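You operate a simulated robot arm through the tools that you are given. There is no shell and no other tool. Be economical: measure what you need, move in short steps, check, and stop when the job is done.

The job below is to be done with a simulated robot arm. You get a single attempt, and the scene is never put back.

TASK
Run the balancing machine and fit the weight that cancels its heavy spot.
Fine: stop and wait for rest before the lid; same grams, opposite hole, from the teal tray; shut the lid; leave the machine on.

The check looks at the end state, three seconds after you hand in, the way a careful person would. Anything else that was tipped, shoved, dropped, spilled or broken makes it a failure. A push-on lid holds only when it is set on centred and level and pressed home; a screw cap is set on level and turned clockwise until tight.

THE ROBOT
A 6-joint arm with a two-finger gripper on a trunk, on a base that drives. Base frame: it is fixed to the floor where the robot stands at the start and does not move with it; the origin is under the middle of the robot, x ahead of it, y to its left, z up. Readings come in mm, rad, newtons and seconds.
With the tool pointing down near the work surface it reaches from about 300 to 740 mm from the robot's upright axis, wherever it stands. Its first joint turns from -2.897 to 2.897 rad. Places, roughly: balancing machine [700, -200, 900]; blue sensor arm [700, 400, 1000]; clear lid of the balancing machine [700, -200, 1000]; green start button of the balancing machine [500, -300, 900]; grey knob of the rub test [700, 600, 1100]; left clamp knob [600, 900, 900]; left oil knob [700, 800, 1000]; power switch of the balancing machine [500, -100, 900]; power switch of the read-out box [800, 1200, 1000]; power switch of the speed box [500, 1400, 800]; red stop button of the balancing machine [500, -400, 900]; right clamp knob [600, 400, 900]; right oil knob [700, 500, 1000]; round plate [800, -200, 900]; speed dial [600, 1400, 900]; switch of the socket bar of the big table [1000, 1200, 800]. Payload 1.57 kg.
The tool frame sits at the grasp point between the pads (the TCP): z along the fingers, y along the line on which they close. The tips reach 21 mm beyond it. The gripper opens to 70 mm. The gripper's body begins 50 mm behind the TCP.
Orientation is told as [roll, pitch, yaw] about the base's x, y, z axes, in that order, counted from this pose: with the fingers straight down and closing along the base's y, the tool's x points along the base's -x, its y along +y and its z along -z.

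THE INTERFACE
- The arm moves only by the tool jog_arm. Its argument "increments" is a list that holds one entry, the list of rows, each a list of 6 numbers: the shift along the base's x, y, z in units of 300 mm (1.0 is 300 mm), then the turn, a rotation vector about the base's x, y, z in units of 60 degrees (1.0 is 60 degrees). In form: [[[tx, ty, tz, ax, ay, az], ...]]. A call has 1 to 8 rows; each row is the pose to reach, as a shift and turn from the pose commanded when the call began. "hand" is the opening, from 0 (shut) to 1 (fully open), set as the call begins (left out, the last holds). A call with a number of a shift or a turn outside -1 to 1 is refused whole. A row lasts 0.2 s, in which the tool goes at most 50 mm and 0.15 rad; a call with a longer step from one row to the next is refused whole, and so is a gripper value outside its range. Where a pose cannot be reached the arm comes as near as it can. A force on the tool above 50 N (or 10 N above the force at the start of the call, whichever is more), or a blocked arm, ends the call early, and 0.2 s more pass. Each finger halts on what it meets, pressing with about 30 N; the grip force reading is that of the motor and also rises with nothing between the fingers. The clock runs only during rows and for 0.2 s after the last one: add rows that repeat a pose to give the fingers time. It gives the time, the measured TCP pose, the force on the tool (base axes), the opening and the grip force at its end, in the units of the frame above (readings bear some noise), with the torque about the TCP (base axes, N m) and any sound that the robot's microphone picked up.
- Cameras (640 x 400 px; columns grow to the right, rows downward): "scene" is now at [33.1, 147.4, 1500.1]; the picture's right is [-0.18, -0.98, 0.00], its down [-0.58, 0.10, -0.81] and it looks along [0.80, -0.14, -0.59] (base axes); focal length 249 px, centre (320, 200). "wrist" rides on the gripper at [79, 4, -81] in the tool frame; the picture's right is [-0.05, 1.00, 0.00], its down [-0.67, -0.04, -0.75] and it looks along [-0.74, -0.04, 0.67] (tool axes); focal length 256 px, centre (320, 200). There is no depth. A picture from a camera that has moved, and an enlarged one, comes with that camera's place and axes in the base frame and with its lens. The place of the scene camera against the robot may be out by one fixed shift of up to 18 mm in any direction.
- get_image(camera): a new picture of that camera. It takes no simulated time.
- base_move(legs): drives the robot by 1 to 6 legs, each [ahead, left, turn to the left] in mm, mm and rad, along the robot's own axes; the way and the turn of a leg run together, so that a leg with both is an arc; at most 1500 mm and 3.142 rad a leg. The arm and the cameras ride along, it lands a little off, and it stops where it bumps. It gives what a move gives.
- turn_head(pan, tilt): turns the head with the scene camera to pan (to the left, within 2.705 rad either way) and tilt (down, from -0.506 to 1.204), counted from straight ahead of the robot. It gives what a move gives.
- zoom(camera, box): a new picture of the part [left, top, right, bottom] of that camera's present view, enlarged. It takes no simulated time.
- close_job(): hands the job in; it is judged then, once.

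Work in short steps. Places have to be worked out from the pictures, the camera data and where the tool is seen: move nearer, look again, correct. Check each grasp and each placing, and mend what went wrong. You have 120 turns and 98 pictures in all, those below and enlarged ones among them. Open the gripper and draw the arm clear of the work before you hand the job in, unless the task says otherwise; then end with one line.

The tools are called by a JSON object that holds its "fn" and its "kwargs". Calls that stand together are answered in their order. jog_arm: Moves the arm, as the interface text tells. Its arguments: {"type":"object","properties":{"increments":{"type":"array"},"hand":{"type":"number"}},"required":["increments"]} The other tools are called the same way: base_move (legs) drives the base; turn_head (pan, tilt) turns the head that bears the scene camera; get_image (camera) takes a picture; zoom (camera, box) takes an enlarged picture of a part of a camera's view; close_job () hands the job in.

At the start:

```text
t: 0.0
tool_pos: [469.2, -81.1, 998.1]
tcp_rot: [0.0, 0.002, 0.0]
ft_force: [0.1, 0.7, 0.2]
ft_torque: [-0.01, -0.03, -0.02]
finger_gap: 69.9
finger_force: 0.1
robot x, y, heading: [-2.3, 2.2, -0.0]
head pan, tilt: [-0.178, 0.628]
```

scene: 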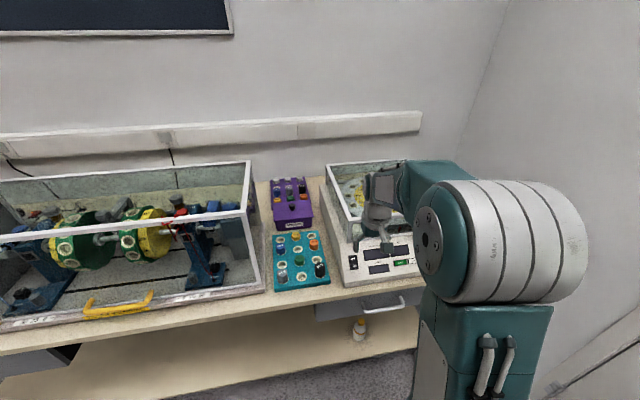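
wrist: 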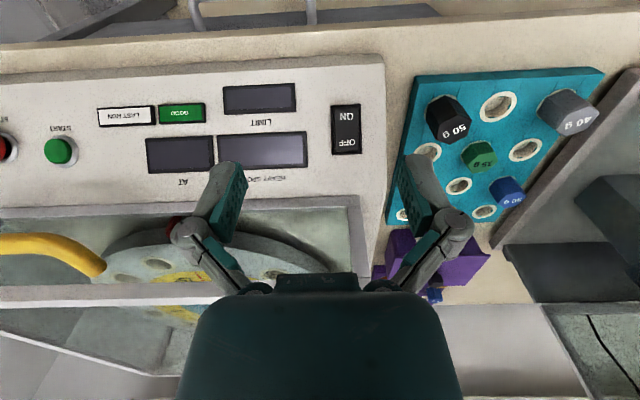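

The machine seems to be off (dark displays). I look closer at the panel and the tray first.

{"fn": "zoom", "kwargs": {"camera": "scene", "box": [260, 150, 440, 300]}}

{"fn": "zoom", "kwargs": {"camera": "wrist", "box": [0, 50, 400, 300]}}

```text
2.67 times, centred on (350, 225) of scene
camera zoom: at [33.1, 147.4, 1500.1], right [-0.18, -0.98, 0.0], down [-0.58, 0.1, -0.81], along [0.8, -0.14, -0.59], focal length 664 px, centre (240, 133)
```

zoom: 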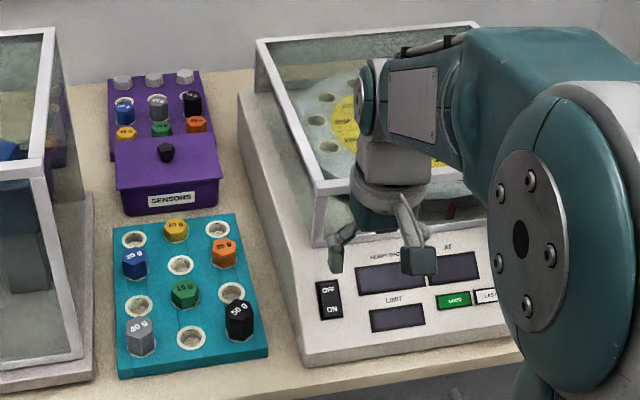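

```text
1.60 times, centred on (200, 175) of wrist
camera zoom: at [389.1, -75.3, 1078.9], right [0.05, 1.0, 0.0], down [0.67, -0.04, 0.74], along [0.74, -0.04, -0.67], focal length 410 px, centre (512, 240)
```

zoom: 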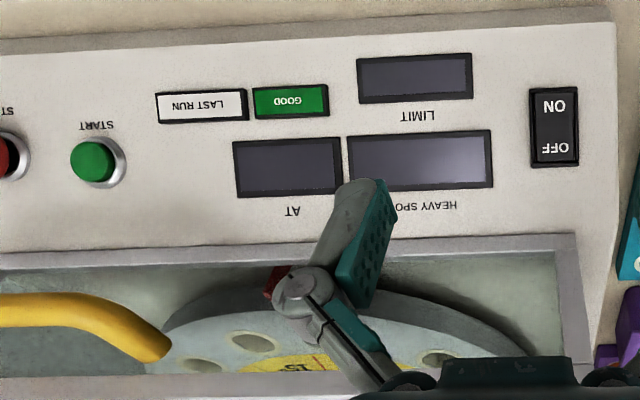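

I close the fingers and move sideways over the button area for parallax and a view of the buttons.

{"fn": "jog_arm", "kwargs": {"increments": [[[-0.05, -0.13, 0, 0, 0, 0], [-0.1, -0.27, 0, 0, 0, 0], [-0.1, -0.4, 0, 0, 0, 0], [-0.1, -0.4, 0, 0, 0, 0]]], "hand": 0}}

{"fn": "get_image", "kwargs": {"camera": "wrist"}}

{"fn": "get_image", "kwargs": {"camera": "scene"}}

```text
t: 1.0
tool_pos: [438.9, -201.2, 998.9]
tcp_rot: [0.0, 0.002, 0.0]
ft_force: [-1.0, 0.0, 0.6]
ft_torque: [0.03, -0.02, 0.03]
finger_gap: 0.0
finger_force: 28.5
robot x, y, heading: [-1.2, -1.0, -0.003]
head pan, tilt: [-0.178, 0.628]
```

```text
93 pictures are left
camera wrist: at [359.1, -197.1, 1079.6], right [0.05, 1.0, 0.0], down [0.67, -0.04, 0.74], along [0.74, -0.04, -0.67], focal length 256 px, centre (320, 200)
```

wrist: 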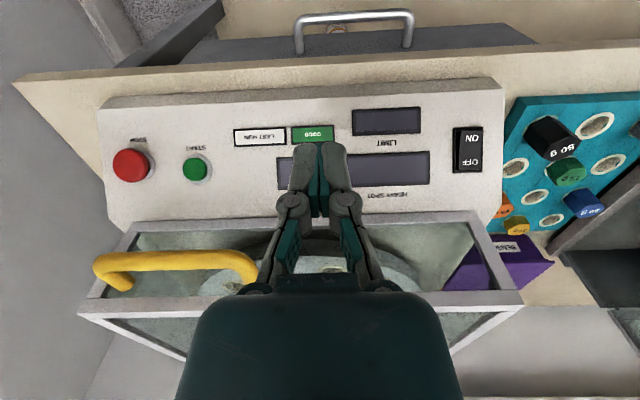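

```text
92 pictures are left
camera scene: at [33.1, 146.8, 1500.1], right [-0.18, -0.98, 0.0], down [-0.58, 0.1, -0.81], along [0.8, -0.14, -0.59], focal length 249 px, centre (320, 200)
```

scene: 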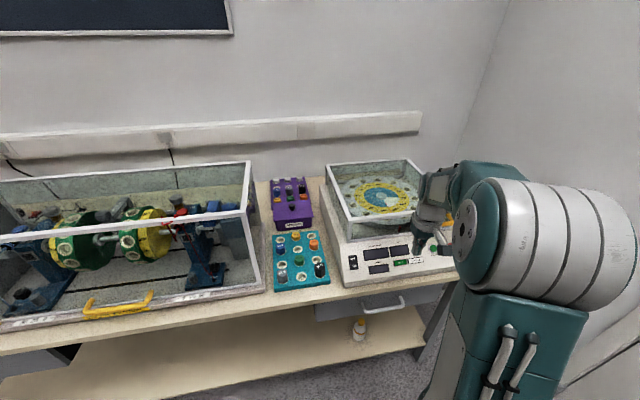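

Triangulation gives the power switch at about [522,-58,871] (ON lobe nearer the robot, x≈508), Start at [526,-334,879] and Stop at [511,-387,889]. I go above the ON lobe.

{"fn": "jog_arm", "kwargs": {"increments": [[[0.05, 0.12, -0.03, 0, 0, 0], [0.12, 0.24, -0.08, 0, 0, 0], [0.18, 0.36, -0.15, 0, 0, 0], [0.23, 0.477, -0.23, 0, 0, 0], [0.23, 0.477, -0.23, 0, 0, 0]]]}}

{"fn": "get_image", "kwargs": {"camera": "wrist"}}

```text
t: 2.2
tool_pos: [507.9, -58.8, 928.4]
tcp_rot: [0.0, 0.0, 0.001]
ft_force: [-0.8, 0.4, 0.3]
ft_torque: [-0.06, -0.02, 0.02]
finger_gap: 0.0
finger_force: 28.5
robot x, y, heading: [-0.1, 2.0, -0.001]
head pan, tilt: [-0.178, 0.628]
```

```text
91 pictures are left
camera wrist: at [428.6, -53.7, 1009.0], right [0.05, 1.0, 0.0], down [0.67, -0.04, 0.74], along [0.74, -0.04, -0.67], focal length 256 px, centre (320, 200)
```

wrist: 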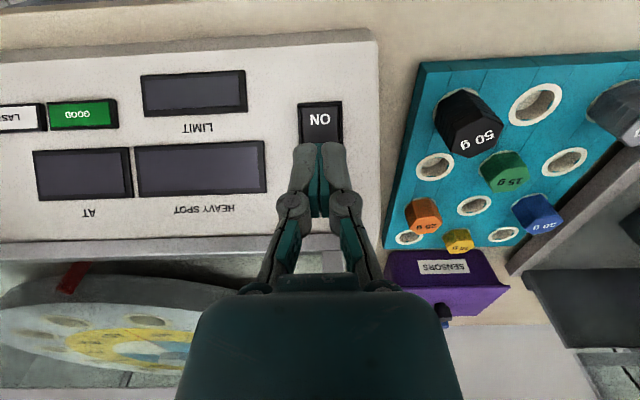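

The tip line meets the ON label. I press down gently.

{"fn": "jog_arm", "kwargs": {"increments": [[[0, 0, -0.07, 0, 0, 0], [0, 0, -0.1, 0, 0, 0], [0, 0, -0.115, 0, 0, 0], [0, 0, -0.125, 0, 0, 0], [0, 0, -0.135, 0, 0, 0], [0, 0, -0.145, 0, 0, 0]]]}}

{"fn": "get_image", "kwargs": {"camera": "wrist"}}

```text
t: 3.6
tool_pos: [506.0, -58.1, 890.4]
tcp_rot: [-0.003, -0.003, 0.0]
ft_force: [-15.9, 0.9, 20.5]
ft_torque: [0.04, 0.17, -0.02]
finger_gap: 6.0
finger_force: 28.7
robot x, y, heading: [-0.3, -1.5, 0.002]
head pan, tilt: [-0.178, 0.628]
stopped in row 6: the force on the tool passed its limit at 52 N (the readings are from after the stop); the commanded pose is now the measured one
```

```text
90 pictures are left
camera wrist: at [426.3, -52.8, 970.5], right [0.05, 1.0, 0.0], down [0.66, -0.03, 0.75], along [0.75, -0.04, -0.67], focal length 256 px, centre (320, 200)
```

wrist: 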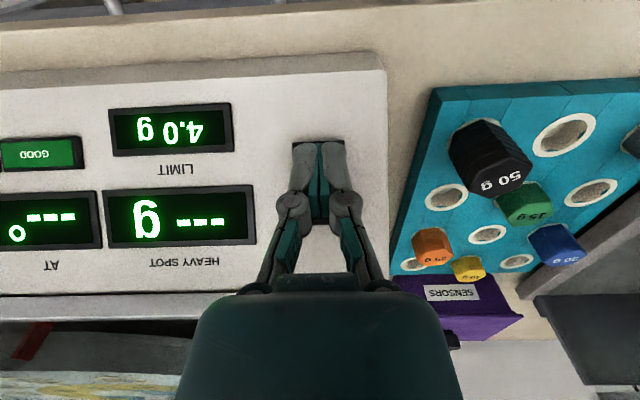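

The machine is on. I rise and go over the green Start button.

{"fn": "jog_arm", "kwargs": {"increments": [[[0, 0, 0.1, 0, 0, 0], [0.01, -0.12, 0.18, 0, 0, 0], [0.02, -0.28, 0.18, 0, 0, 0], [0.03, -0.44, 0.18, 0, 0, 0], [0.04, -0.6, 0.18, 0, 0, 0], [0.05, -0.76, 0.18, 0, 0, 0], [0.067, -0.92, 0.18, 0, 0, 0], [0.067, -0.92, 0.18, 0, 0, 0]]], "hand": 0}}

{"fn": "get_image", "kwargs": {"camera": "wrist"}}

```text
t: 5.1
tool_pos: [516.3, -300.0, 938.2]
tcp_rot: [0.008, 0.016, 0.005]
ft_force: [-23.8, 17.8, 3.3]
ft_torque: [-1.3, -1.15, 0.55]
finger_gap: 0.0
finger_force: 28.8
robot x, y, heading: [-1.6, 0.0, -0.004]
head pan, tilt: [-0.178, 0.628]
stopped in row 7: the force on the tool passed its limit at 112 N (the readings are from after the stop); the commanded pose is now the measured one
```

```text
89 pictures are left
camera wrist: at [438.8, -295.2, 1021.7], right [0.05, 1.0, 0.01], down [0.68, -0.04, 0.73], along [0.73, -0.03, -0.68], focal length 256 px, centre (320, 200)
```

wrist: 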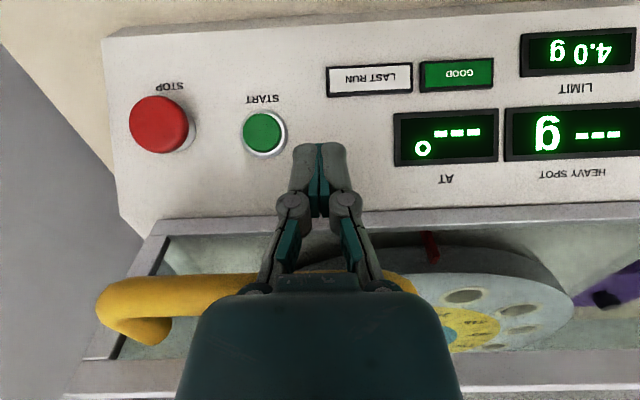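

I brushed the protruding yellow handle; I back off toward the robot and inspect.

{"fn": "jog_arm", "kwargs": {"increments": [[[-0.06, 0, 0, 0, 0, 0], [-0.16, 0, 0.05, 0, 0, 0], [-0.3, 0.05, 0.2, 0, 0, 0], [-0.3, 0.1, 0.3, 0, 0, 0], [-0.3, 0.1, 0.3, 0, 0, 0]]]}}

{"fn": "get_image", "kwargs": {"camera": "wrist"}}

{"fn": "zoom", "kwargs": {"camera": "scene", "box": [300, 140, 480, 300]}}

```text
refused: row 3 steps farther than a row can; nothing moved
```

```text
88 pictures are left
camera wrist: at [438.8, -295.2, 1021.7], right [0.05, 1.0, 0.01], down [0.68, -0.04, 0.73], along [0.73, -0.03, -0.68], focal length 256 px, centre (320, 200)
```

wrist: 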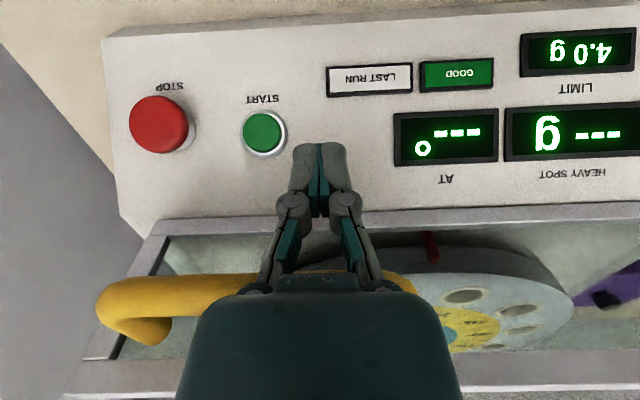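

```text
2.50 times, centred on (390, 220) of scene
camera zoom: at [30.0, 150.2, 1500.0], right [-0.18, -0.98, 0.0], down [-0.58, 0.1, -0.81], along [0.8, -0.14, -0.59], focal length 622 px, centre (145, 150)
```

zoom: 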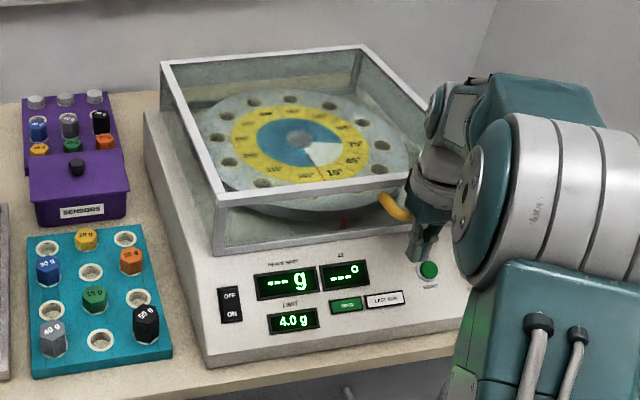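

Lid is still in place. I retry the retreat with shorter steps.

{"fn": "jog_arm", "kwargs": {"increments": [[[-0.08, 0, 0, 0, 0, 0], [-0.18, 0, 0.05, 0, 0, 0], [-0.28, 0, 0.12, 0, 0, 0], [-0.28, 0, 0.24, 0, 0, 0], [-0.28, 0, 0.24, 0, 0, 0]]]}}

{"fn": "get_image", "kwargs": {"camera": "wrist"}}

```text
t: 6.3
tool_pos: [434.9, -300.6, 1013.4]
tcp_rot: [0.008, 0.012, 0.004]
ft_force: [0.0, -0.2, 0.3]
ft_torque: [0.0, 0.01, -0.04]
finger_gap: 0.0
finger_force: 28.5
robot x, y, heading: [-0.4, 0.7, -0.002]
head pan, tilt: [-0.178, 0.628]
```

```text
86 pictures are left
camera wrist: at [357.5, -296.2, 1094.6], right [0.05, 1.0, 0.01], down [0.67, -0.04, 0.74], along [0.74, -0.03, -0.68], focal length 256 px, centre (320, 200)
```

wrist: 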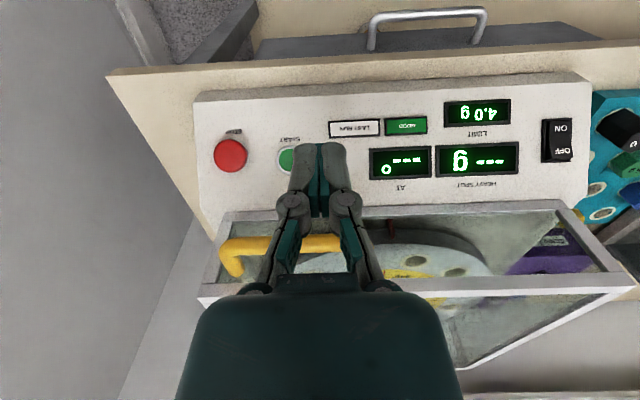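

The handle bar sits at about x 533, z 981, y -383…-258, overhanging Start. I tilt the tool 40° so that the fingers reach forward under it, and go near the button.

{"fn": "jog_arm", "kwargs": {"increments": [[[0, -0.03, -0.05, 0, -0.133, 0], [0, -0.06, -0.1, 0, -0.267, 0], [0, -0.09, -0.15, 0, -0.4, 0], [0.0, -0.111, -0.2, 0, -0.533, 0], [0.03, -0.111, -0.25, 0, -0.667, 0], [0.1, -0.111, -0.28, 0, -0.667, 0], [0.18, -0.111, -0.3, 0, -0.667, 0], [0.18, -0.111, -0.3, 0, -0.667, 0]]]}}

{"fn": "get_image", "kwargs": {"camera": "wrist"}}

{"fn": "zoom", "kwargs": {"camera": "scene", "box": [300, 140, 480, 300]}}

```text
t: 8.1
tool_pos: [489.4, -332.4, 922.5]
tcp_rot: [0.005, -0.687, 0.005]
ft_force: [0.2, -0.1, -0.3]
ft_torque: [0.01, 0.01, -0.01]
finger_gap: 0.0
finger_force: 29.0
robot x, y, heading: [-3.4, 0.3, -0.005]
head pan, tilt: [-0.178, 0.628]
```

```text
85 pictures are left
camera wrist: at [377.5, -328.8, 934.2], right [0.03, 1.0, 0.04], down [0.04, -0.04, 1.0], along [1.0, -0.03, -0.04], focal length 256 px, centre (320, 200)
```

wrist: 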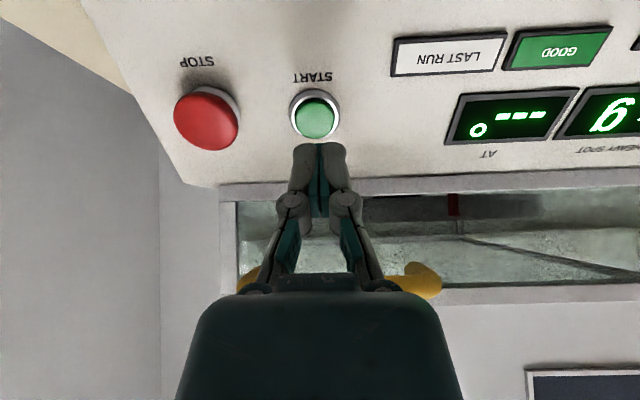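

```text
2.50 times, centred on (390, 220) of scene
camera zoom: at [31.8, 147.4, 1500.2], right [-0.18, -0.98, 0.0], down [-0.58, 0.1, -0.81], along [0.8, -0.14, -0.59], focal length 622 px, centre (145, 150)
```

zoom: 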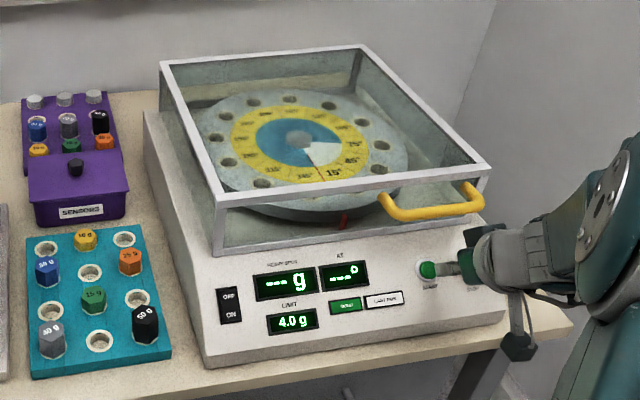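

Start confirmed at [527,-333,879]. I move the tip over it and press down.

{"fn": "jog_arm", "kwargs": {"increments": [[[0.05, 0, -0.03, 0, 0, 0], [0.077, 0, -0.06, 0, 0, 0], [0.077, 0, -0.08, 0, 0, 0], [0.077, 0, -0.095, 0, 0, 0], [0.077, 0, -0.105, 0, 0, 0], [0.077, 0, -0.115, 0, 0, 0]]]}}

{"fn": "get_image", "kwargs": {"camera": "wrist"}}

```text
t: 9.5
tool_pos: [512.2, -333.4, 888.9]
tcp_rot: [0.002, -0.69, 0.004]
ft_force: [-5.5, -1.2, 15.8]
ft_torque: [0.0, -0.21, 0.0]
finger_gap: 5.8
finger_force: 28.2
robot x, y, heading: [-2.0, 1.2, -0.005]
head pan, tilt: [-0.178, 0.628]
heard: click
```

```text
83 pictures are left
camera wrist: at [399.8, -329.0, 901.0], right [0.04, 1.0, 0.04], down [0.04, -0.04, 1.0], along [1.0, -0.03, -0.04], focal length 256 px, centre (320, 200)
```

wrist: 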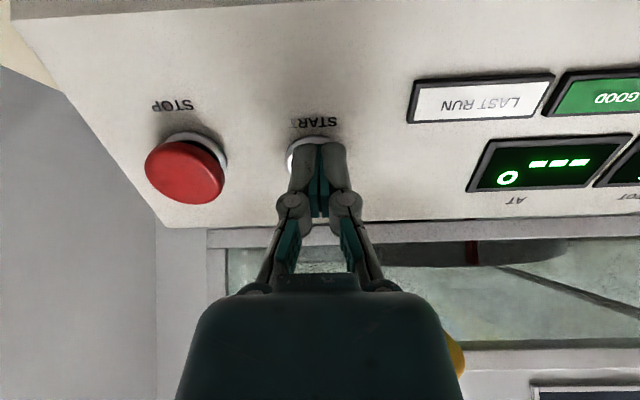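

It clicked. I back off and watch the display while it runs.

{"fn": "jog_arm", "kwargs": {"increments": [[[-0.03, 0, 0.08, 0, 0, 0], [-0.1, 0, 0.12, 0, 0, 0], [-0.1, 0, 0.12, 0, 0, 0], [-0.1, 0, 0.12, 0, 0, 0], [-0.1, 0, 0.12, 0, 0, 0], [-0.1, 0, 0.12, 0, 0, 0], [-0.1, 0, 0.12, 0, 0, 0], [-0.1, 0, 0.12, 0, 0, 0]]]}}

{"fn": "zoom", "kwargs": {"camera": "scene", "box": [320, 150, 440, 290]}}

```text
t: 11.3
tool_pos: [482.2, -332.9, 922.8]
tcp_rot: [0.007, -0.687, 0.003]
ft_force: [0.2, -0.6, 0.6]
ft_torque: [0.0, 0.02, -0.02]
finger_gap: 0.0
finger_force: 28.7
robot x, y, heading: [-4.3, -1.0, 0.001]
head pan, tilt: [-0.178, 0.628]
```

```text
2.86 times, centred on (380, 220) of scene
camera zoom: at [31.7, 147.4, 1500.2], right [-0.18, -0.98, 0.0], down [-0.58, 0.1, -0.81], along [0.8, -0.14, -0.59], focal length 711 px, centre (149, 143)
```

zoom: 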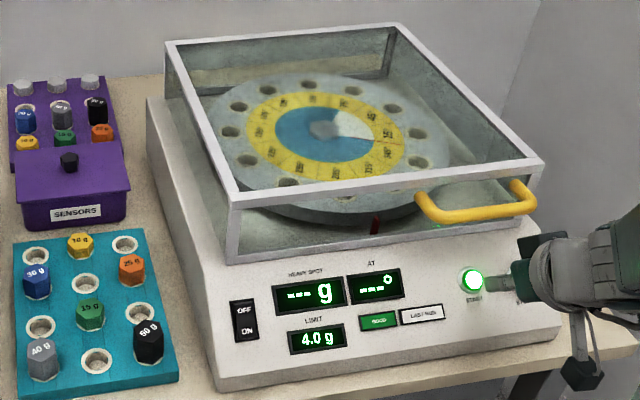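

It is spinning (Start lit). I hover near Stop while it measures.

{"fn": "jog_arm", "kwargs": {"increments": [[[-0.03, -0.1, 0.03, 0, 0, 0], [-0.03, -0.2, 0.03, 0, 0, 0], [-0.03, -0.2, 0.03, 0, 0, 0], [-0.03, -0.2, 0.03, 0, 0, 0], [-0.03, -0.2, 0.03, 0, 0, 0], [-0.03, -0.2, 0.03, 0, 0, 0], [-0.03, -0.2, 0.03, 0, 0, 0], [-0.03, -0.2, 0.03, 0, 0, 0]]]}}

{"fn": "jog_arm", "kwargs": {"increments": [[[0, 0, 0, 0, 0, 0], [0, 0, 0, 0, 0, 0], [0, 0, 0, 0, 0, 0], [0, 0, 0, 0, 0, 0], [0, 0, 0, 0, 0, 0], [0, 0, 0, 0, 0, 0], [0, 0, 0, 0, 0, 0], [0, 0, 0, 0, 0, 0]]]}}

{"fn": "zoom", "kwargs": {"camera": "scene", "box": [320, 150, 440, 290]}}

{"fn": "get_image", "kwargs": {"camera": "wrist"}}

```text
t: 13.1
tool_pos: [474.1, -393.3, 932.5]
tcp_rot: [0.006, -0.687, 0.003]
ft_force: [-0.1, 0.3, -0.1]
ft_torque: [-0.03, 0.0, -0.02]
finger_gap: 0.0
finger_force: 28.3
robot x, y, heading: [-2.8, -2.0, -0.0]
head pan, tilt: [-0.178, 0.628]
```

```text
t: 14.9
tool_pos: [475.0, -393.5, 933.0]
tcp_rot: [0.005, -0.687, 0.003]
ft_force: [-0.4, -0.1, -0.4]
ft_torque: [-0.02, 0.01, -0.04]
finger_gap: 0.0
finger_force: 28.8
robot x, y, heading: [-2.5, 1.5, -0.001]
head pan, tilt: [-0.178, 0.628]
```

```text
2.86 times, centred on (380, 220) of scene
camera zoom: at [31.7, 147.0, 1500.2], right [-0.18, -0.98, 0.0], down [-0.58, 0.1, -0.81], along [0.8, -0.14, -0.59], focal length 711 px, centre (149, 143)
```

zoom: 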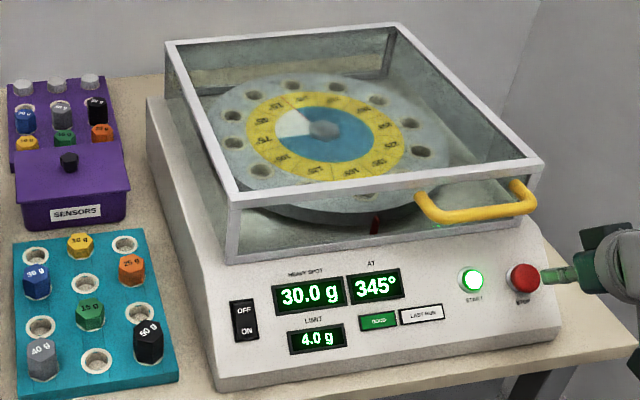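

```text
80 pictures are left
camera wrist: at [361.5, -389.5, 944.3], right [0.03, 1.0, 0.04], down [0.04, -0.04, 1.0], along [1.0, -0.03, -0.04], focal length 256 px, centre (320, 200)
```

wrist: 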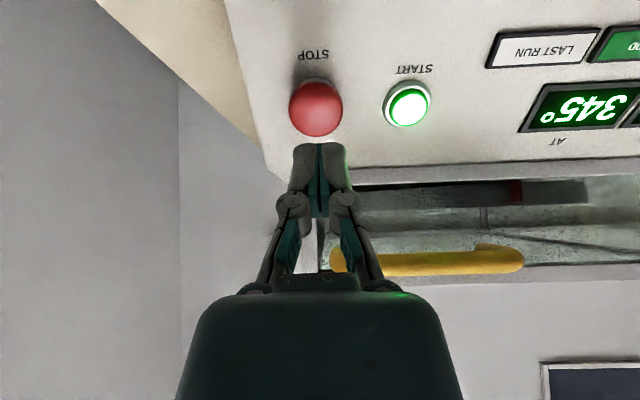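

Reading: 30.0 g at 345°, so 30 g goes into the 165° hole. Now I press Stop.

{"fn": "jog_arm", "kwargs": {"increments": [[[0.05, 0, -0.02, 0, 0, 0], [0.072, 0, -0.06, 0, 0, 0], [0.072, 0, -0.085, 0, 0, 0], [0.072, 0, -0.1, 0, 0, 0], [0.072, 0, -0.115, 0, 0, 0], [0.072, 0, -0.13, 0, 0, 0]]]}}

{"fn": "get_image", "kwargs": {"camera": "wrist"}}

```text
t: 16.3
tool_pos: [496.1, -394.1, 894.3]
tcp_rot: [0.004, -0.689, 0.002]
ft_force: [-1.1, -0.3, 3.4]
ft_torque: [0.01, -0.02, 0.0]
finger_gap: 5.8
finger_force: 28.6
robot x, y, heading: [1.1, 1.9, 0.007]
head pan, tilt: [-0.178, 0.628]
heard: click
```

```text
79 pictures are left
camera wrist: at [382.4, -389.7, 905.5], right [0.04, 1.0, 0.04], down [0.04, -0.04, 1.0], along [1.0, -0.03, -0.04], focal length 256 px, centre (320, 200)
```

wrist: 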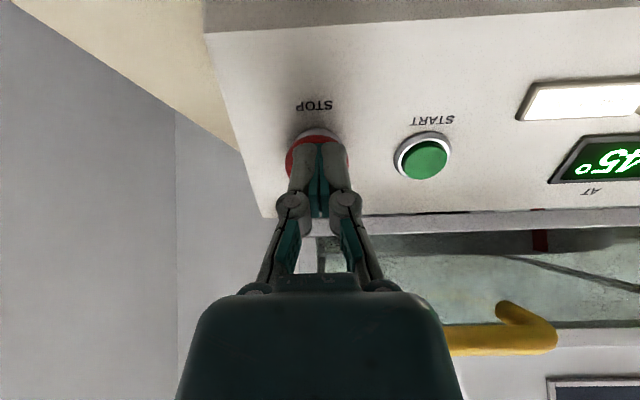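

Stopped (Start dark, LAST RUN lit). I retreat, level the tool again and then wait for rest.

{"fn": "jog_arm", "kwargs": {"increments": [[[-0.05, 0, 0.08, 0, 0, 0], [-0.15, 0, 0.16, 0, 0, 0], [-0.2, 0, 0.28, 0, 0.133, 0], [-0.2, 0.05, 0.4, 0, 0.267, 0], [-0.2, 0.1, 0.5, 0, 0.4, 0], [-0.2, 0.15, 0.6, 0, 0.533, 0], [-0.2, 0.2, 0.65, 0, 0.658, 0], [-0.2, 0.2, 0.65, 0, 0.658, 0]]]}}

{"fn": "zoom", "kwargs": {"camera": "scene", "box": [260, 150, 440, 290]}}

{"fn": "get_image", "kwargs": {"camera": "wrist"}}

```text
t: 18.1
tool_pos: [435.6, -332.5, 1088.1]
tcp_rot: [0.008, 0.004, 0.002]
ft_force: [-0.7, 0.1, -0.2]
ft_torque: [0.01, -0.01, 0.0]
finger_gap: 0.0
finger_force: 28.6
robot x, y, heading: [-1.8, 1.0, 0.001]
head pan, tilt: [-0.178, 0.628]
```

```text
2.86 times, centred on (350, 220) of scene
camera zoom: at [31.8, 147.7, 1500.2], right [-0.18, -0.98, 0.0], down [-0.58, 0.1, -0.81], along [0.8, -0.14, -0.59], focal length 711 px, centre (234, 143)
```

zoom: 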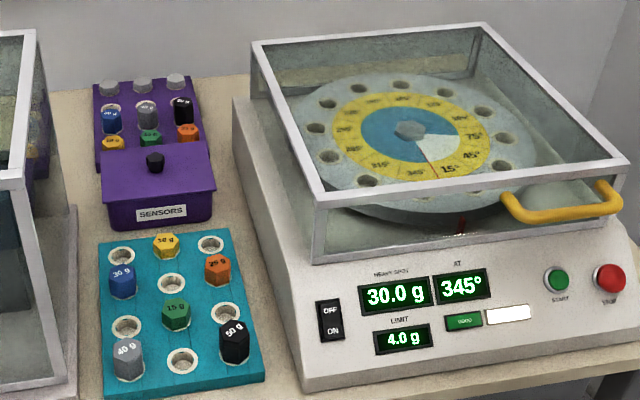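

```text
77 pictures are left
camera wrist: at [356.7, -328.9, 1169.9], right [0.05, 1.0, 0.01], down [0.67, -0.04, 0.74], along [0.74, -0.03, -0.67], focal length 256 px, centre (320, 200)
```

wrist: 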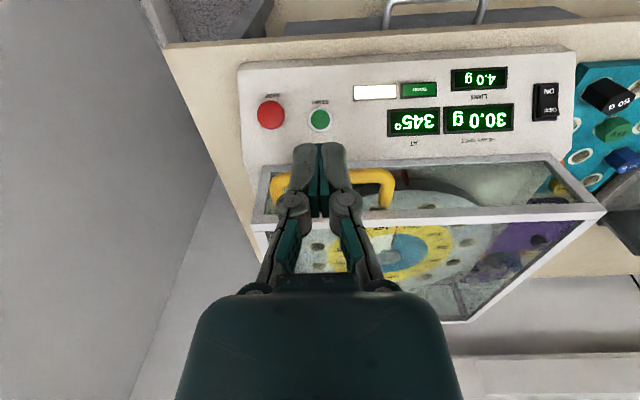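

Let me look closely at the lid's hinge and check whether the rotor is at rest.

{"fn": "jog_arm", "kwargs": {"increments": [[[0, 0.1, 0.05, 0, 0, 0], [0, 0.25, 0.1, 0, 0, 0], [0, 0.4, 0.15, 0, 0, 0], [0, 0.55, 0.2, 0, 0, 0], [0, 0.55, 0.2, 0, 0, 0]]]}}

{"fn": "zoom", "kwargs": {"camera": "scene", "box": [320, 145, 450, 255]}}

{"fn": "get_image", "kwargs": {"camera": "wrist"}}

```text
t: 19.3
tool_pos: [435.8, -167.1, 1150.5]
tcp_rot: [0.007, 0.003, 0.004]
ft_force: [0.2, -0.8, -0.4]
ft_torque: [0.02, 0.0, -0.01]
finger_gap: 0.0
finger_force: 29.0
robot x, y, heading: [-0.6, 0.4, -0.0]
head pan, tilt: [-0.178, 0.628]
```

```text
3.64 times, centred on (385, 200) of scene
camera zoom: at [31.5, 148.4, 1500.1], right [-0.18, -0.98, 0.0], down [-0.58, 0.1, -0.81], along [0.8, -0.14, -0.59], focal length 905 px, centre (84, 200)
```

zoom: 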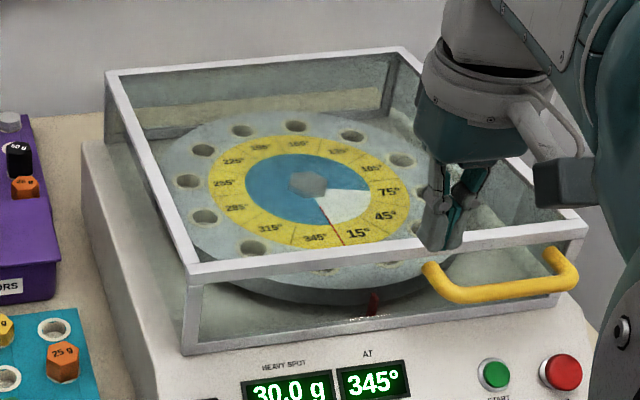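

```text
75 pictures are left
camera wrist: at [356.6, -162.9, 1230.9], right [0.05, 1.0, 0.01], down [0.67, -0.04, 0.74], along [0.74, -0.03, -0.67], focal length 256 px, centre (320, 200)
```

wrist: 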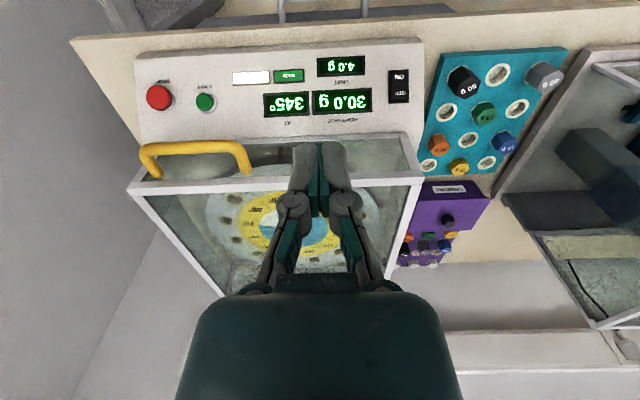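

Rotor looks at rest. I check base clearance ahead by tilting the head down, and look at the lid's back for hinges.

{"fn": "turn_head", "kwargs": {"pan": -0.2, "tilt": 1.15}}

{"fn": "get_image", "kwargs": {"camera": "scene"}}

{"fn": "jog_arm", "kwargs": {"increments": [[[0.1, 0.1, 0.1, 0, 0, 0], [0.2, 0.2, 0.2, 0, 0, 0], [0.28, 0.3, 0.3, 0, 0, 0], [0.28, 0.3, 0.3, 0, 0, 0]]]}}

{"fn": "get_image", "kwargs": {"camera": "wrist"}}

```text
t: 20.3
tool_pos: [437.3, -166.4, 1150.4]
tcp_rot: [0.008, 0.001, 0.003]
ft_force: [0.0, -0.3, -0.1]
ft_torque: [0.01, 0.04, -0.01]
finger_gap: 0.0
finger_force: 28.7
robot x, y, heading: [-1.0, -0.6, -0.002]
head pan, tilt: [-0.201, 1.15]
```

```text
74 pictures are left
camera scene: at [3.9, 152.1, 1460.9], right [-0.2, -0.98, 0.0], down [-0.89, 0.18, -0.41], along [0.4, -0.08, -0.91], focal length 249 px, centre (320, 200)
```

scene: 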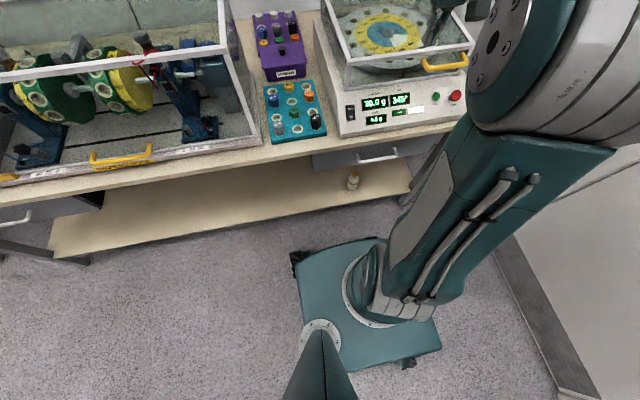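

```text
refused: row 1 steps farther than a row can; nothing moved
```

```text
73 pictures are left
camera wrist: at [356.9, -163.2, 1230.7], right [0.05, 1.0, 0.01], down [0.67, -0.04, 0.74], along [0.74, -0.03, -0.67], focal length 256 px, centre (320, 200)
```

wrist: 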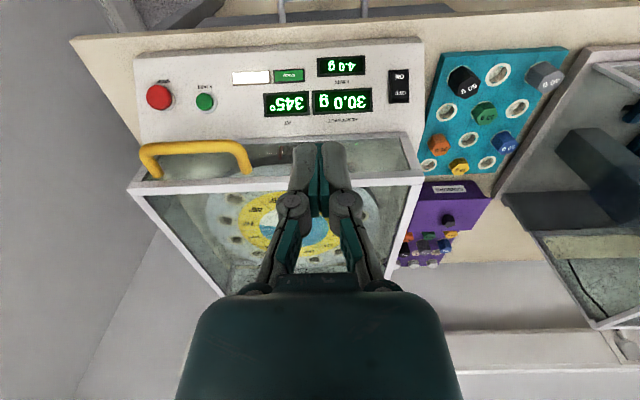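

The base plate's front is near x≈300 and the table/shelf front near x≈455-480, so I can drive ahead ~140 mm and to the right. Do that so the far holes come into reach.

{"fn": "base_move", "kwargs": {"legs": [[0, -150, 0], [140, 0, 0]]}}

{"fn": "turn_head", "kwargs": {"pan": -0.3, "tilt": 0.7}}

{"fn": "get_image", "kwargs": {"camera": "scene"}}

{"fn": "get_image", "kwargs": {"camera": "wrist"}}

```text
t: 22.6
tool_pos: [577.1, -323.6, 1148.4]
tcp_rot: [0.01, 0.002, 0.004]
ft_force: [0.0, 0.7, 0.7]
ft_torque: [0.03, 0.01, -0.02]
finger_gap: 0.0
finger_force: 28.7
robot x, y, heading: [139.3, -153.1, 0.004]
head pan, tilt: [-0.201, 1.15]
```

```text
t: 23.5
tool_pos: [577.0, -321.3, 1150.3]
tcp_rot: [0.007, 0.002, 0.004]
ft_force: [0.0, 0.0, 0.3]
ft_torque: [0.02, -0.03, -0.01]
finger_gap: 0.0
finger_force: 28.7
robot x, y, heading: [141.2, -155.0, 0.002]
head pan, tilt: [-0.3, 0.7]
```

```text
72 pictures are left
camera scene: at [167.2, -15.4, 1493.9], right [-0.29, -0.96, 0.0], down [-0.62, 0.19, -0.76], along [0.73, -0.23, -0.65], focal length 249 px, centre (320, 200)
```

scene: 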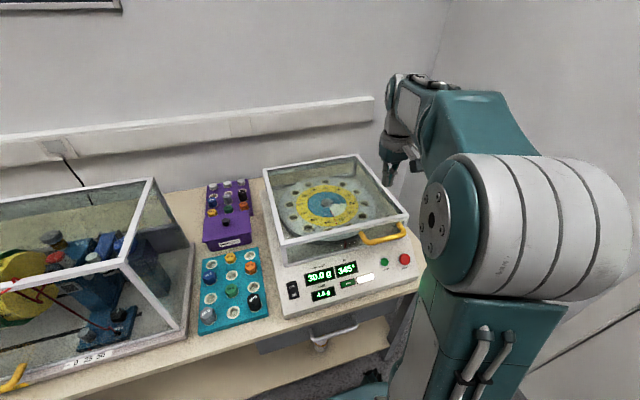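

```text
71 pictures are left
camera wrist: at [497.8, -317.6, 1230.6], right [0.05, 1.0, 0.01], down [0.67, -0.04, 0.74], along [0.74, -0.03, -0.67], focal length 256 px, centre (320, 200)
```

wrist: 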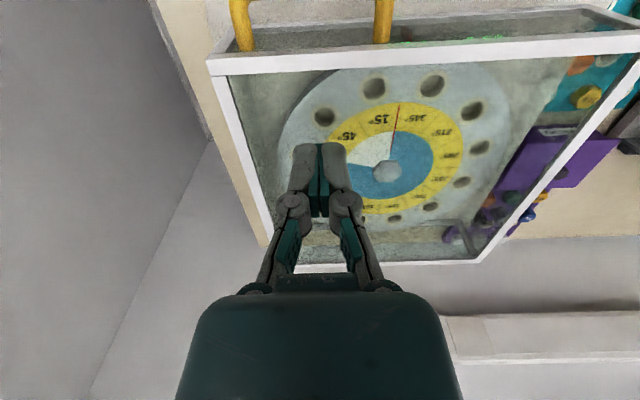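

The far 165° hole computes to about [917,-254,~905], ~780 mm away from the axis. I check base clearance to get closer.

{"fn": "turn_head", "kwargs": {"pan": -0.2, "tilt": 1.2}}

{"fn": "get_image", "kwargs": {"camera": "scene"}}

```text
t: 24.4
tool_pos: [577.2, -319.9, 1150.1]
tcp_rot: [0.006, 0.002, 0.004]
ft_force: [-0.4, -0.4, 0.3]
ft_torque: [0.01, -0.01, -0.01]
finger_gap: 0.0
finger_force: 28.7
robot x, y, heading: [139.3, -154.5, 0.003]
head pan, tilt: [-0.201, 1.201]
```

```text
70 pictures are left
camera scene: at [140.9, -0.3, 1458.0], right [-0.2, -0.98, 0.0], down [-0.91, 0.19, -0.36], along [0.35, -0.07, -0.93], focal length 249 px, centre (320, 200)
```

scene: 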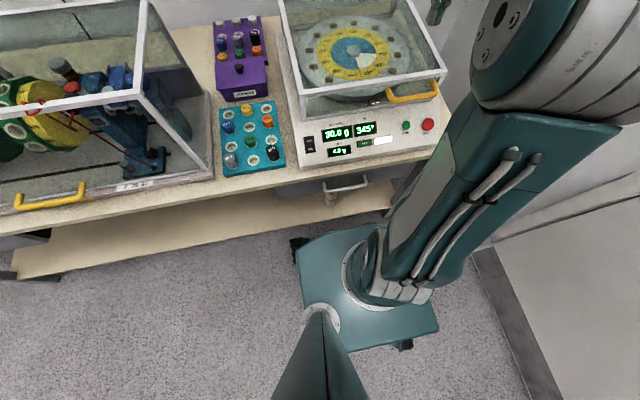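

The shelf is at z≈400, so the low base plate passes under it, but the table's right leg is near y≈-400. I shift left 150 then ahead 100.

{"fn": "base_move", "kwargs": {"legs": [[0, 130, 0], [100, 0, 0]]}}

{"fn": "turn_head", "kwargs": {"pan": -0.4, "tilt": 0.8}}

{"fn": "get_image", "kwargs": {"camera": "scene"}}

{"fn": "get_image", "kwargs": {"camera": "wrist"}}

```text
t: 26.5
tool_pos: [663.4, -183.1, 1149.4]
tcp_rot: [0.006, 0.003, 0.01]
ft_force: [0.9, 0.4, 0.0]
ft_torque: [0.03, 0.0, 0.0]
finger_gap: 0.1
finger_force: 28.1
robot x, y, heading: [224.5, -18.3, 0.002]
head pan, tilt: [-0.201, 1.201]
stopped in leg 2: the robot was blocked; the commanded pose is now the measured one
```

```text
t: 27.4
tool_pos: [663.2, -183.7, 1149.8]
tcp_rot: [0.007, 0.0, 0.007]
ft_force: [-0.9, 0.5, 0.0]
ft_torque: [0.02, 0.0, -0.01]
finger_gap: 0.1
finger_force: 28.2
robot x, y, heading: [222.8, -18.2, 0.004]
head pan, tilt: [-0.4, 0.799]
```

```text
69 pictures are left
camera scene: at [245.0, 113.3, 1485.6], right [-0.39, -0.92, 0.0], down [-0.66, 0.28, -0.7], along [0.64, -0.27, -0.72], focal length 249 px, centre (320, 200)
```

scene: 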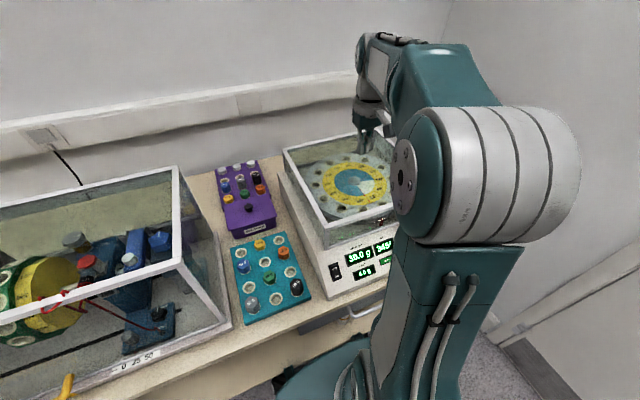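

```text
68 pictures are left
camera wrist: at [583.2, -180.3, 1230.6], right [0.04, 1.0, 0.01], down [0.67, -0.03, 0.74], along [0.74, -0.03, -0.67], focal length 256 px, centre (320, 200)
```

wrist: 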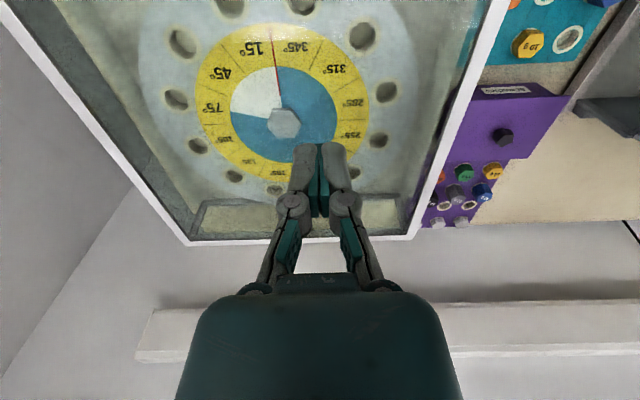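

The base bumped lightly at x≈223; I back off a few mm. Recomputed: disc centre ≈[747,-229,948], 165° hole ≈[864,-260], in reach. Then I bring the tool back over the handle and begin turning it so the fingers can close across the bar.

{"fn": "base_move", "kwargs": {"legs": [[-8, 0, 0]]}}

{"fn": "jog_arm", "kwargs": {"increments": [[[-0.08, -0.06, 0, 0, 0, -0.125], [-0.16, -0.12, 0, 0, 0, -0.25], [-0.24, -0.18, 0, 0, 0, -0.375], [-0.32, -0.24, 0, 0, 0, -0.5], [-0.4, -0.3, 0, 0, 0, -0.625], [-0.4, -0.36, 0, 0, 0, -0.75], [-0.4, -0.42, 0, 0, 0, -0.875], [-0.4, -0.44, 0, 0, 0, -1.0]]], "hand": 1}}

{"fn": "jog_arm", "kwargs": {"increments": [[[0, 0, -0.05, 0, 0, -0.125], [0, 0, -0.1, 0, 0, -0.25], [0, 0, -0.15, 0, 0, -0.375], [0, 0, -0.2, 0, 0, -0.5], [0, 0, -0.2, 0, 0, -0.5]]]}}

{"fn": "get_image", "kwargs": {"camera": "wrist"}}

{"fn": "get_image", "kwargs": {"camera": "scene"}}

```text
t: 28.1
tool_pos: [654.3, -184.5, 1149.5]
tcp_rot: [0.006, 0.003, 0.009]
ft_force: [-0.2, -0.2, -0.3]
ft_torque: [0.04, 0.01, 0.0]
finger_gap: 0.0
finger_force: 28.8
robot x, y, heading: [217.9, -16.5, 0.003]
head pan, tilt: [-0.4, 0.799]
```

```text
t: 29.9
tool_pos: [533.9, -317.4, 1149.5]
tcp_rot: [0.008, 0.001, -1.041]
ft_force: [0.7, 0.9, 0.3]
ft_torque: [-0.01, -0.02, 0.01]
finger_gap: 70.0
finger_force: 0.0
robot x, y, heading: [217.3, -18.0, 0.004]
head pan, tilt: [-0.4, 0.799]
```

```text
t: 31.1
tool_pos: [534.6, -316.0, 1090.2]
tcp_rot: [0.009, -0.001, -1.564]
ft_force: [-0.6, -0.2, -0.4]
ft_torque: [-0.03, 0.03, 0.01]
finger_gap: 70.1
finger_force: 0.0
robot x, y, heading: [217.9, -17.5, 0.002]
head pan, tilt: [-0.4, 0.799]
```

```text
67 pictures are left
camera wrist: at [537.3, -237.0, 1170.4], right [1.0, -0.05, 0.01], down [-0.04, -0.67, 0.74], along [-0.03, -0.74, -0.67], focal length 256 px, centre (320, 200)
```

wrist: 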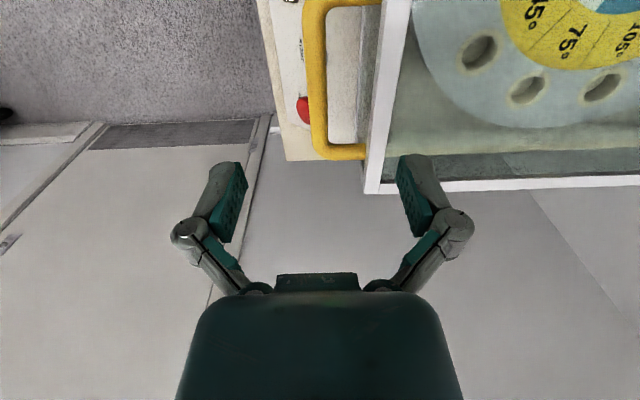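

```text
66 pictures are left
camera scene: at [236.7, 112.1, 1485.7], right [-0.39, -0.92, 0.0], down [-0.66, 0.28, -0.7], along [0.64, -0.27, -0.72], focal length 249 px, centre (320, 200)
```

scene: 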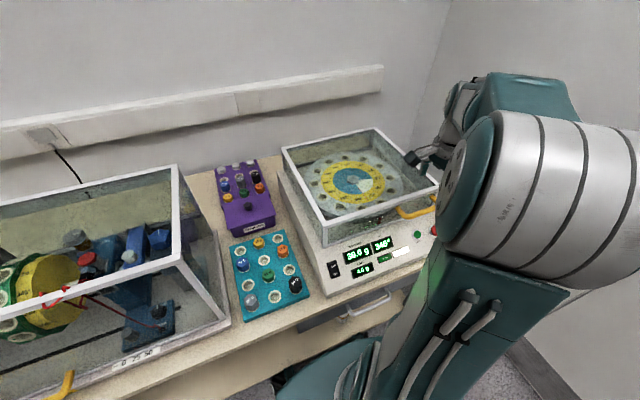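

Bar centreline is at x≈530. I narrow the fingers to 40 mm, shift 4 mm toward the robot and lower onto the bar.

{"fn": "jog_arm", "kwargs": {"increments": [[[-0.015, 0, 0, 0, 0, 0], [-0.015, 0, -0.12, 0, 0, 0], [-0.015, 0, -0.22, 0, 0, 0], [-0.015, 0, -0.3, 0, 0, 0], [-0.015, 0, -0.35, 0, 0, 0], [-0.015, 0, -0.35, 0, 0, 0]]], "hand": 0.57}}

{"fn": "get_image", "kwargs": {"camera": "wrist"}}

{"fn": "zoom", "kwargs": {"camera": "scene", "box": [340, 150, 500, 270]}}

```text
t: 32.5
tool_pos: [529.2, -316.2, 983.2]
tcp_rot: [0.007, 0.0, -1.561]
ft_force: [0.9, -0.5, 0.0]
ft_torque: [0.01, -0.02, -0.01]
finger_gap: 39.9
finger_force: 0.0
robot x, y, heading: [219.1, -17.2, -0.002]
head pan, tilt: [-0.4, 0.799]
```

```text
65 pictures are left
camera wrist: at [532.5, -236.9, 1064.1], right [1.0, -0.04, 0.01], down [-0.03, -0.67, 0.74], along [-0.03, -0.74, -0.67], focal length 256 px, centre (320, 200)
```

wrist: 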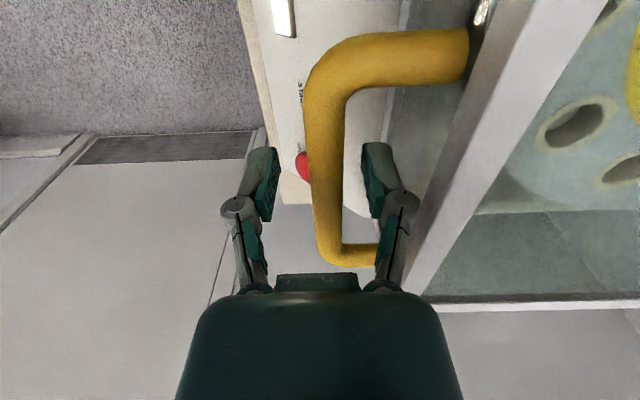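

```text
3.33 times, centred on (420, 210) of scene
camera zoom: at [236.8, 111.9, 1485.7], right [-0.39, -0.92, 0.0], down [-0.66, 0.28, -0.7], along [0.64, -0.27, -0.72], focal length 830 px, centre (-13, 167)
```

zoom: 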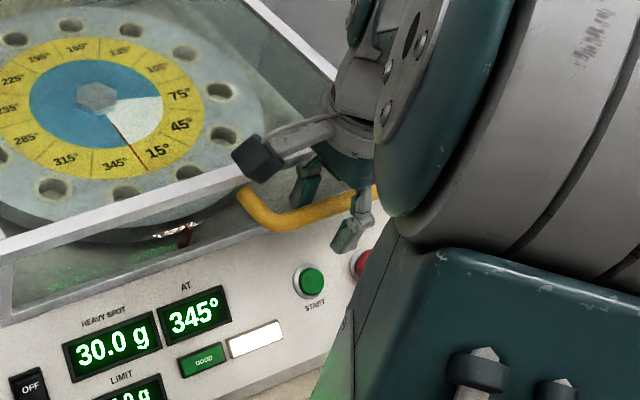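

The fingers straddle the bar. I close the grip.

{"fn": "jog_arm", "kwargs": {"increments": [[[0, 0, 0, 0, 0, 0], [0, 0, 0, 0, 0, 0], [0, 0, 0, 0, 0, 0]]], "hand": 0}}

{"fn": "get_image", "kwargs": {"camera": "wrist"}}

```text
t: 33.3
tool_pos: [532.5, -317.3, 984.7]
tcp_rot: [0.009, -0.003, -1.562]
ft_force: [36.8, -0.3, 2.9]
ft_torque: [-0.13, -0.14, -0.08]
finger_gap: 14.2
finger_force: 31.5
robot x, y, heading: [217.5, -22.6, 0.005]
head pan, tilt: [-0.4, 0.799]
```

```text
63 pictures are left
camera wrist: at [535.1, -236.6, 1064.8], right [1.0, -0.04, 0.01], down [-0.04, -0.67, 0.75], along [-0.03, -0.75, -0.67], focal length 256 px, centre (320, 200)
```

wrist: 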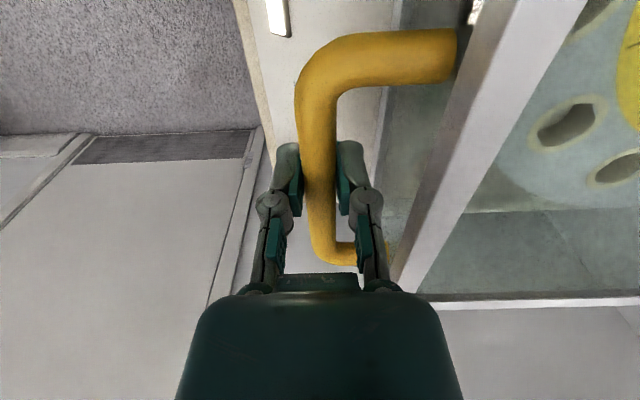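

Gripped (14 mm bar), with a side force; I recentre +4 mm in x and try a small lift along the presumed arc.

{"fn": "jog_arm", "kwargs": {"increments": [[[0.012, 0, 0, 0, 0, 0], [0.013, 0, 0.01, 0, 0, 0], [0.018, 0, 0.025, 0, 0, 0], [0.023, 0, 0.04, 0, 0, 0], [0.028, 0, 0.055, 0, 0, 0], [0.034, 0, 0.07, 0, 0, 0], [0.034, 0, 0.07, 0, 0, 0]]]}}

{"fn": "zoom", "kwargs": {"camera": "scene", "box": [250, 100, 490, 280]}}

```text
t: 34.9
tool_pos: [536.9, -316.7, 1005.7]
tcp_rot: [0.006, 0.001, -1.564]
ft_force: [-29.7, -0.6, 4.9]
ft_torque: [0.68, 0.2, -0.05]
finger_gap: 14.1
finger_force: 32.0
robot x, y, heading: [216.2, -21.2, 0.003]
head pan, tilt: [-0.4, 0.799]
```

```text
2.22 times, centred on (370, 190) of scene
camera zoom: at [234.1, 112.3, 1485.7], right [-0.39, -0.92, 0.0], down [-0.66, 0.28, -0.7], along [0.64, -0.27, -0.72], focal length 553 px, centre (209, 222)
```

zoom: 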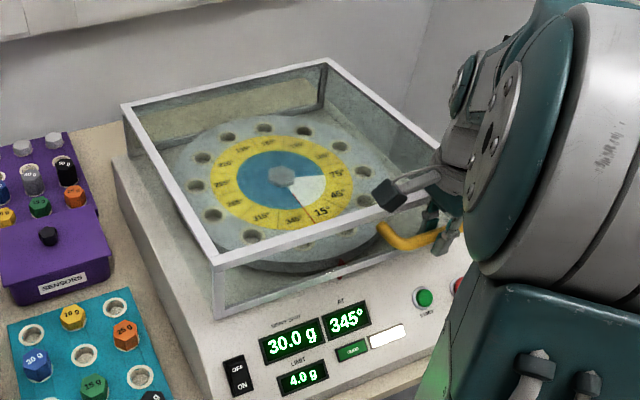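

The lid is rising on a rear hinge (bar moved 4.4 mm back for 21 mm up). I fit a hinge near [925, 912] and continue along the arc with force feedback.

{"fn": "jog_arm", "kwargs": {"increments": [[[0.002, 0, 0.041, 0, 0, 0], [0.012, 0, 0.078, 0, 0, 0], [0.024, 0, 0.114, 0, 0, 0], [0.036, 0, 0.149, 0, 0, 0], [0.036, 0, 0.149, 0, 0, 0]]]}}

```text
t: 36.1
tool_pos: [547.5, -315.9, 1052.3]
tcp_rot: [0.011, 0.001, -1.562]
ft_force: [-25.1, -0.1, 7.8]
ft_torque: [0.07, 0.07, -0.03]
finger_gap: 14.0
finger_force: 31.7
robot x, y, heading: [213.5, -19.8, -0.001]
head pan, tilt: [-0.4, 0.799]
```

Still smooth; correcting the hinge estimate to about [930, 938] and continuing.

{"fn": "jog_arm", "kwargs": {"increments": [[[0.005, 0, 0.062, 0, 0, 0], [0.023, 0, 0.112, 0, 0, 0], [0.043, 0, 0.162, 0, 0, 0], [0.065, 0, 0.21, 0, 0, 0], [0.065, 0, 0.21, 0, 0, 0]]]}}

{"fn": "get_image", "kwargs": {"camera": "scene"}}

```text
t: 37.5
tool_pos: [574.5, -316.6, 1112.8]
tcp_rot: [0.017, 0.003, -1.558]
ft_force: [31.8, -4.1, -17.8]
ft_torque: [-0.49, -0.07, -0.14]
finger_gap: 14.4
finger_force: 32.2
robot x, y, heading: [215.8, -20.4, 0.009]
head pan, tilt: [-0.4, 0.799]
stopped in row 5: the force on the tool passed its limit at 50 N (the readings are from after the stop); the commanded pose is now the measured one
```

```text
61 pictures are left
camera scene: at [241.7, 109.9, 1485.8], right [-0.39, -0.92, 0.0], down [-0.66, 0.28, -0.69], along [0.64, -0.27, -0.72], focal length 249 px, centre (320, 200)
```

scene: 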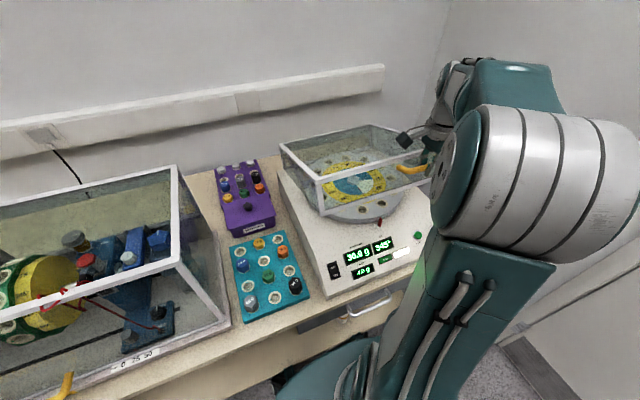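

Refit: hinge ≈[928, 925], R≈400. Continue along that arc.

{"fn": "jog_arm", "kwargs": {"increments": [[[0.03, 0, 0.048, 0, 0, 0], [0.06, 0, 0.094, 0, 0, 0], [0.09, 0, 0.138, 0, 0, 0], [0.122, 0, 0.181, 0, 0, 0], [0.155, 0, 0.223, 0, 0, 0], [0.155, 0, 0.223, 0, 0, 0]]]}}

```text
t: 38.9
tool_pos: [618.8, -316.4, 1179.4]
tcp_rot: [0.011, 0.004, -1.561]
ft_force: [16.6, -0.3, -14.7]
ft_torque: [0.1, -0.02, -0.17]
finger_gap: 14.3
finger_force: 32.1
robot x, y, heading: [216.7, -17.7, 0.009]
head pan, tilt: [-0.4, 0.799]
```

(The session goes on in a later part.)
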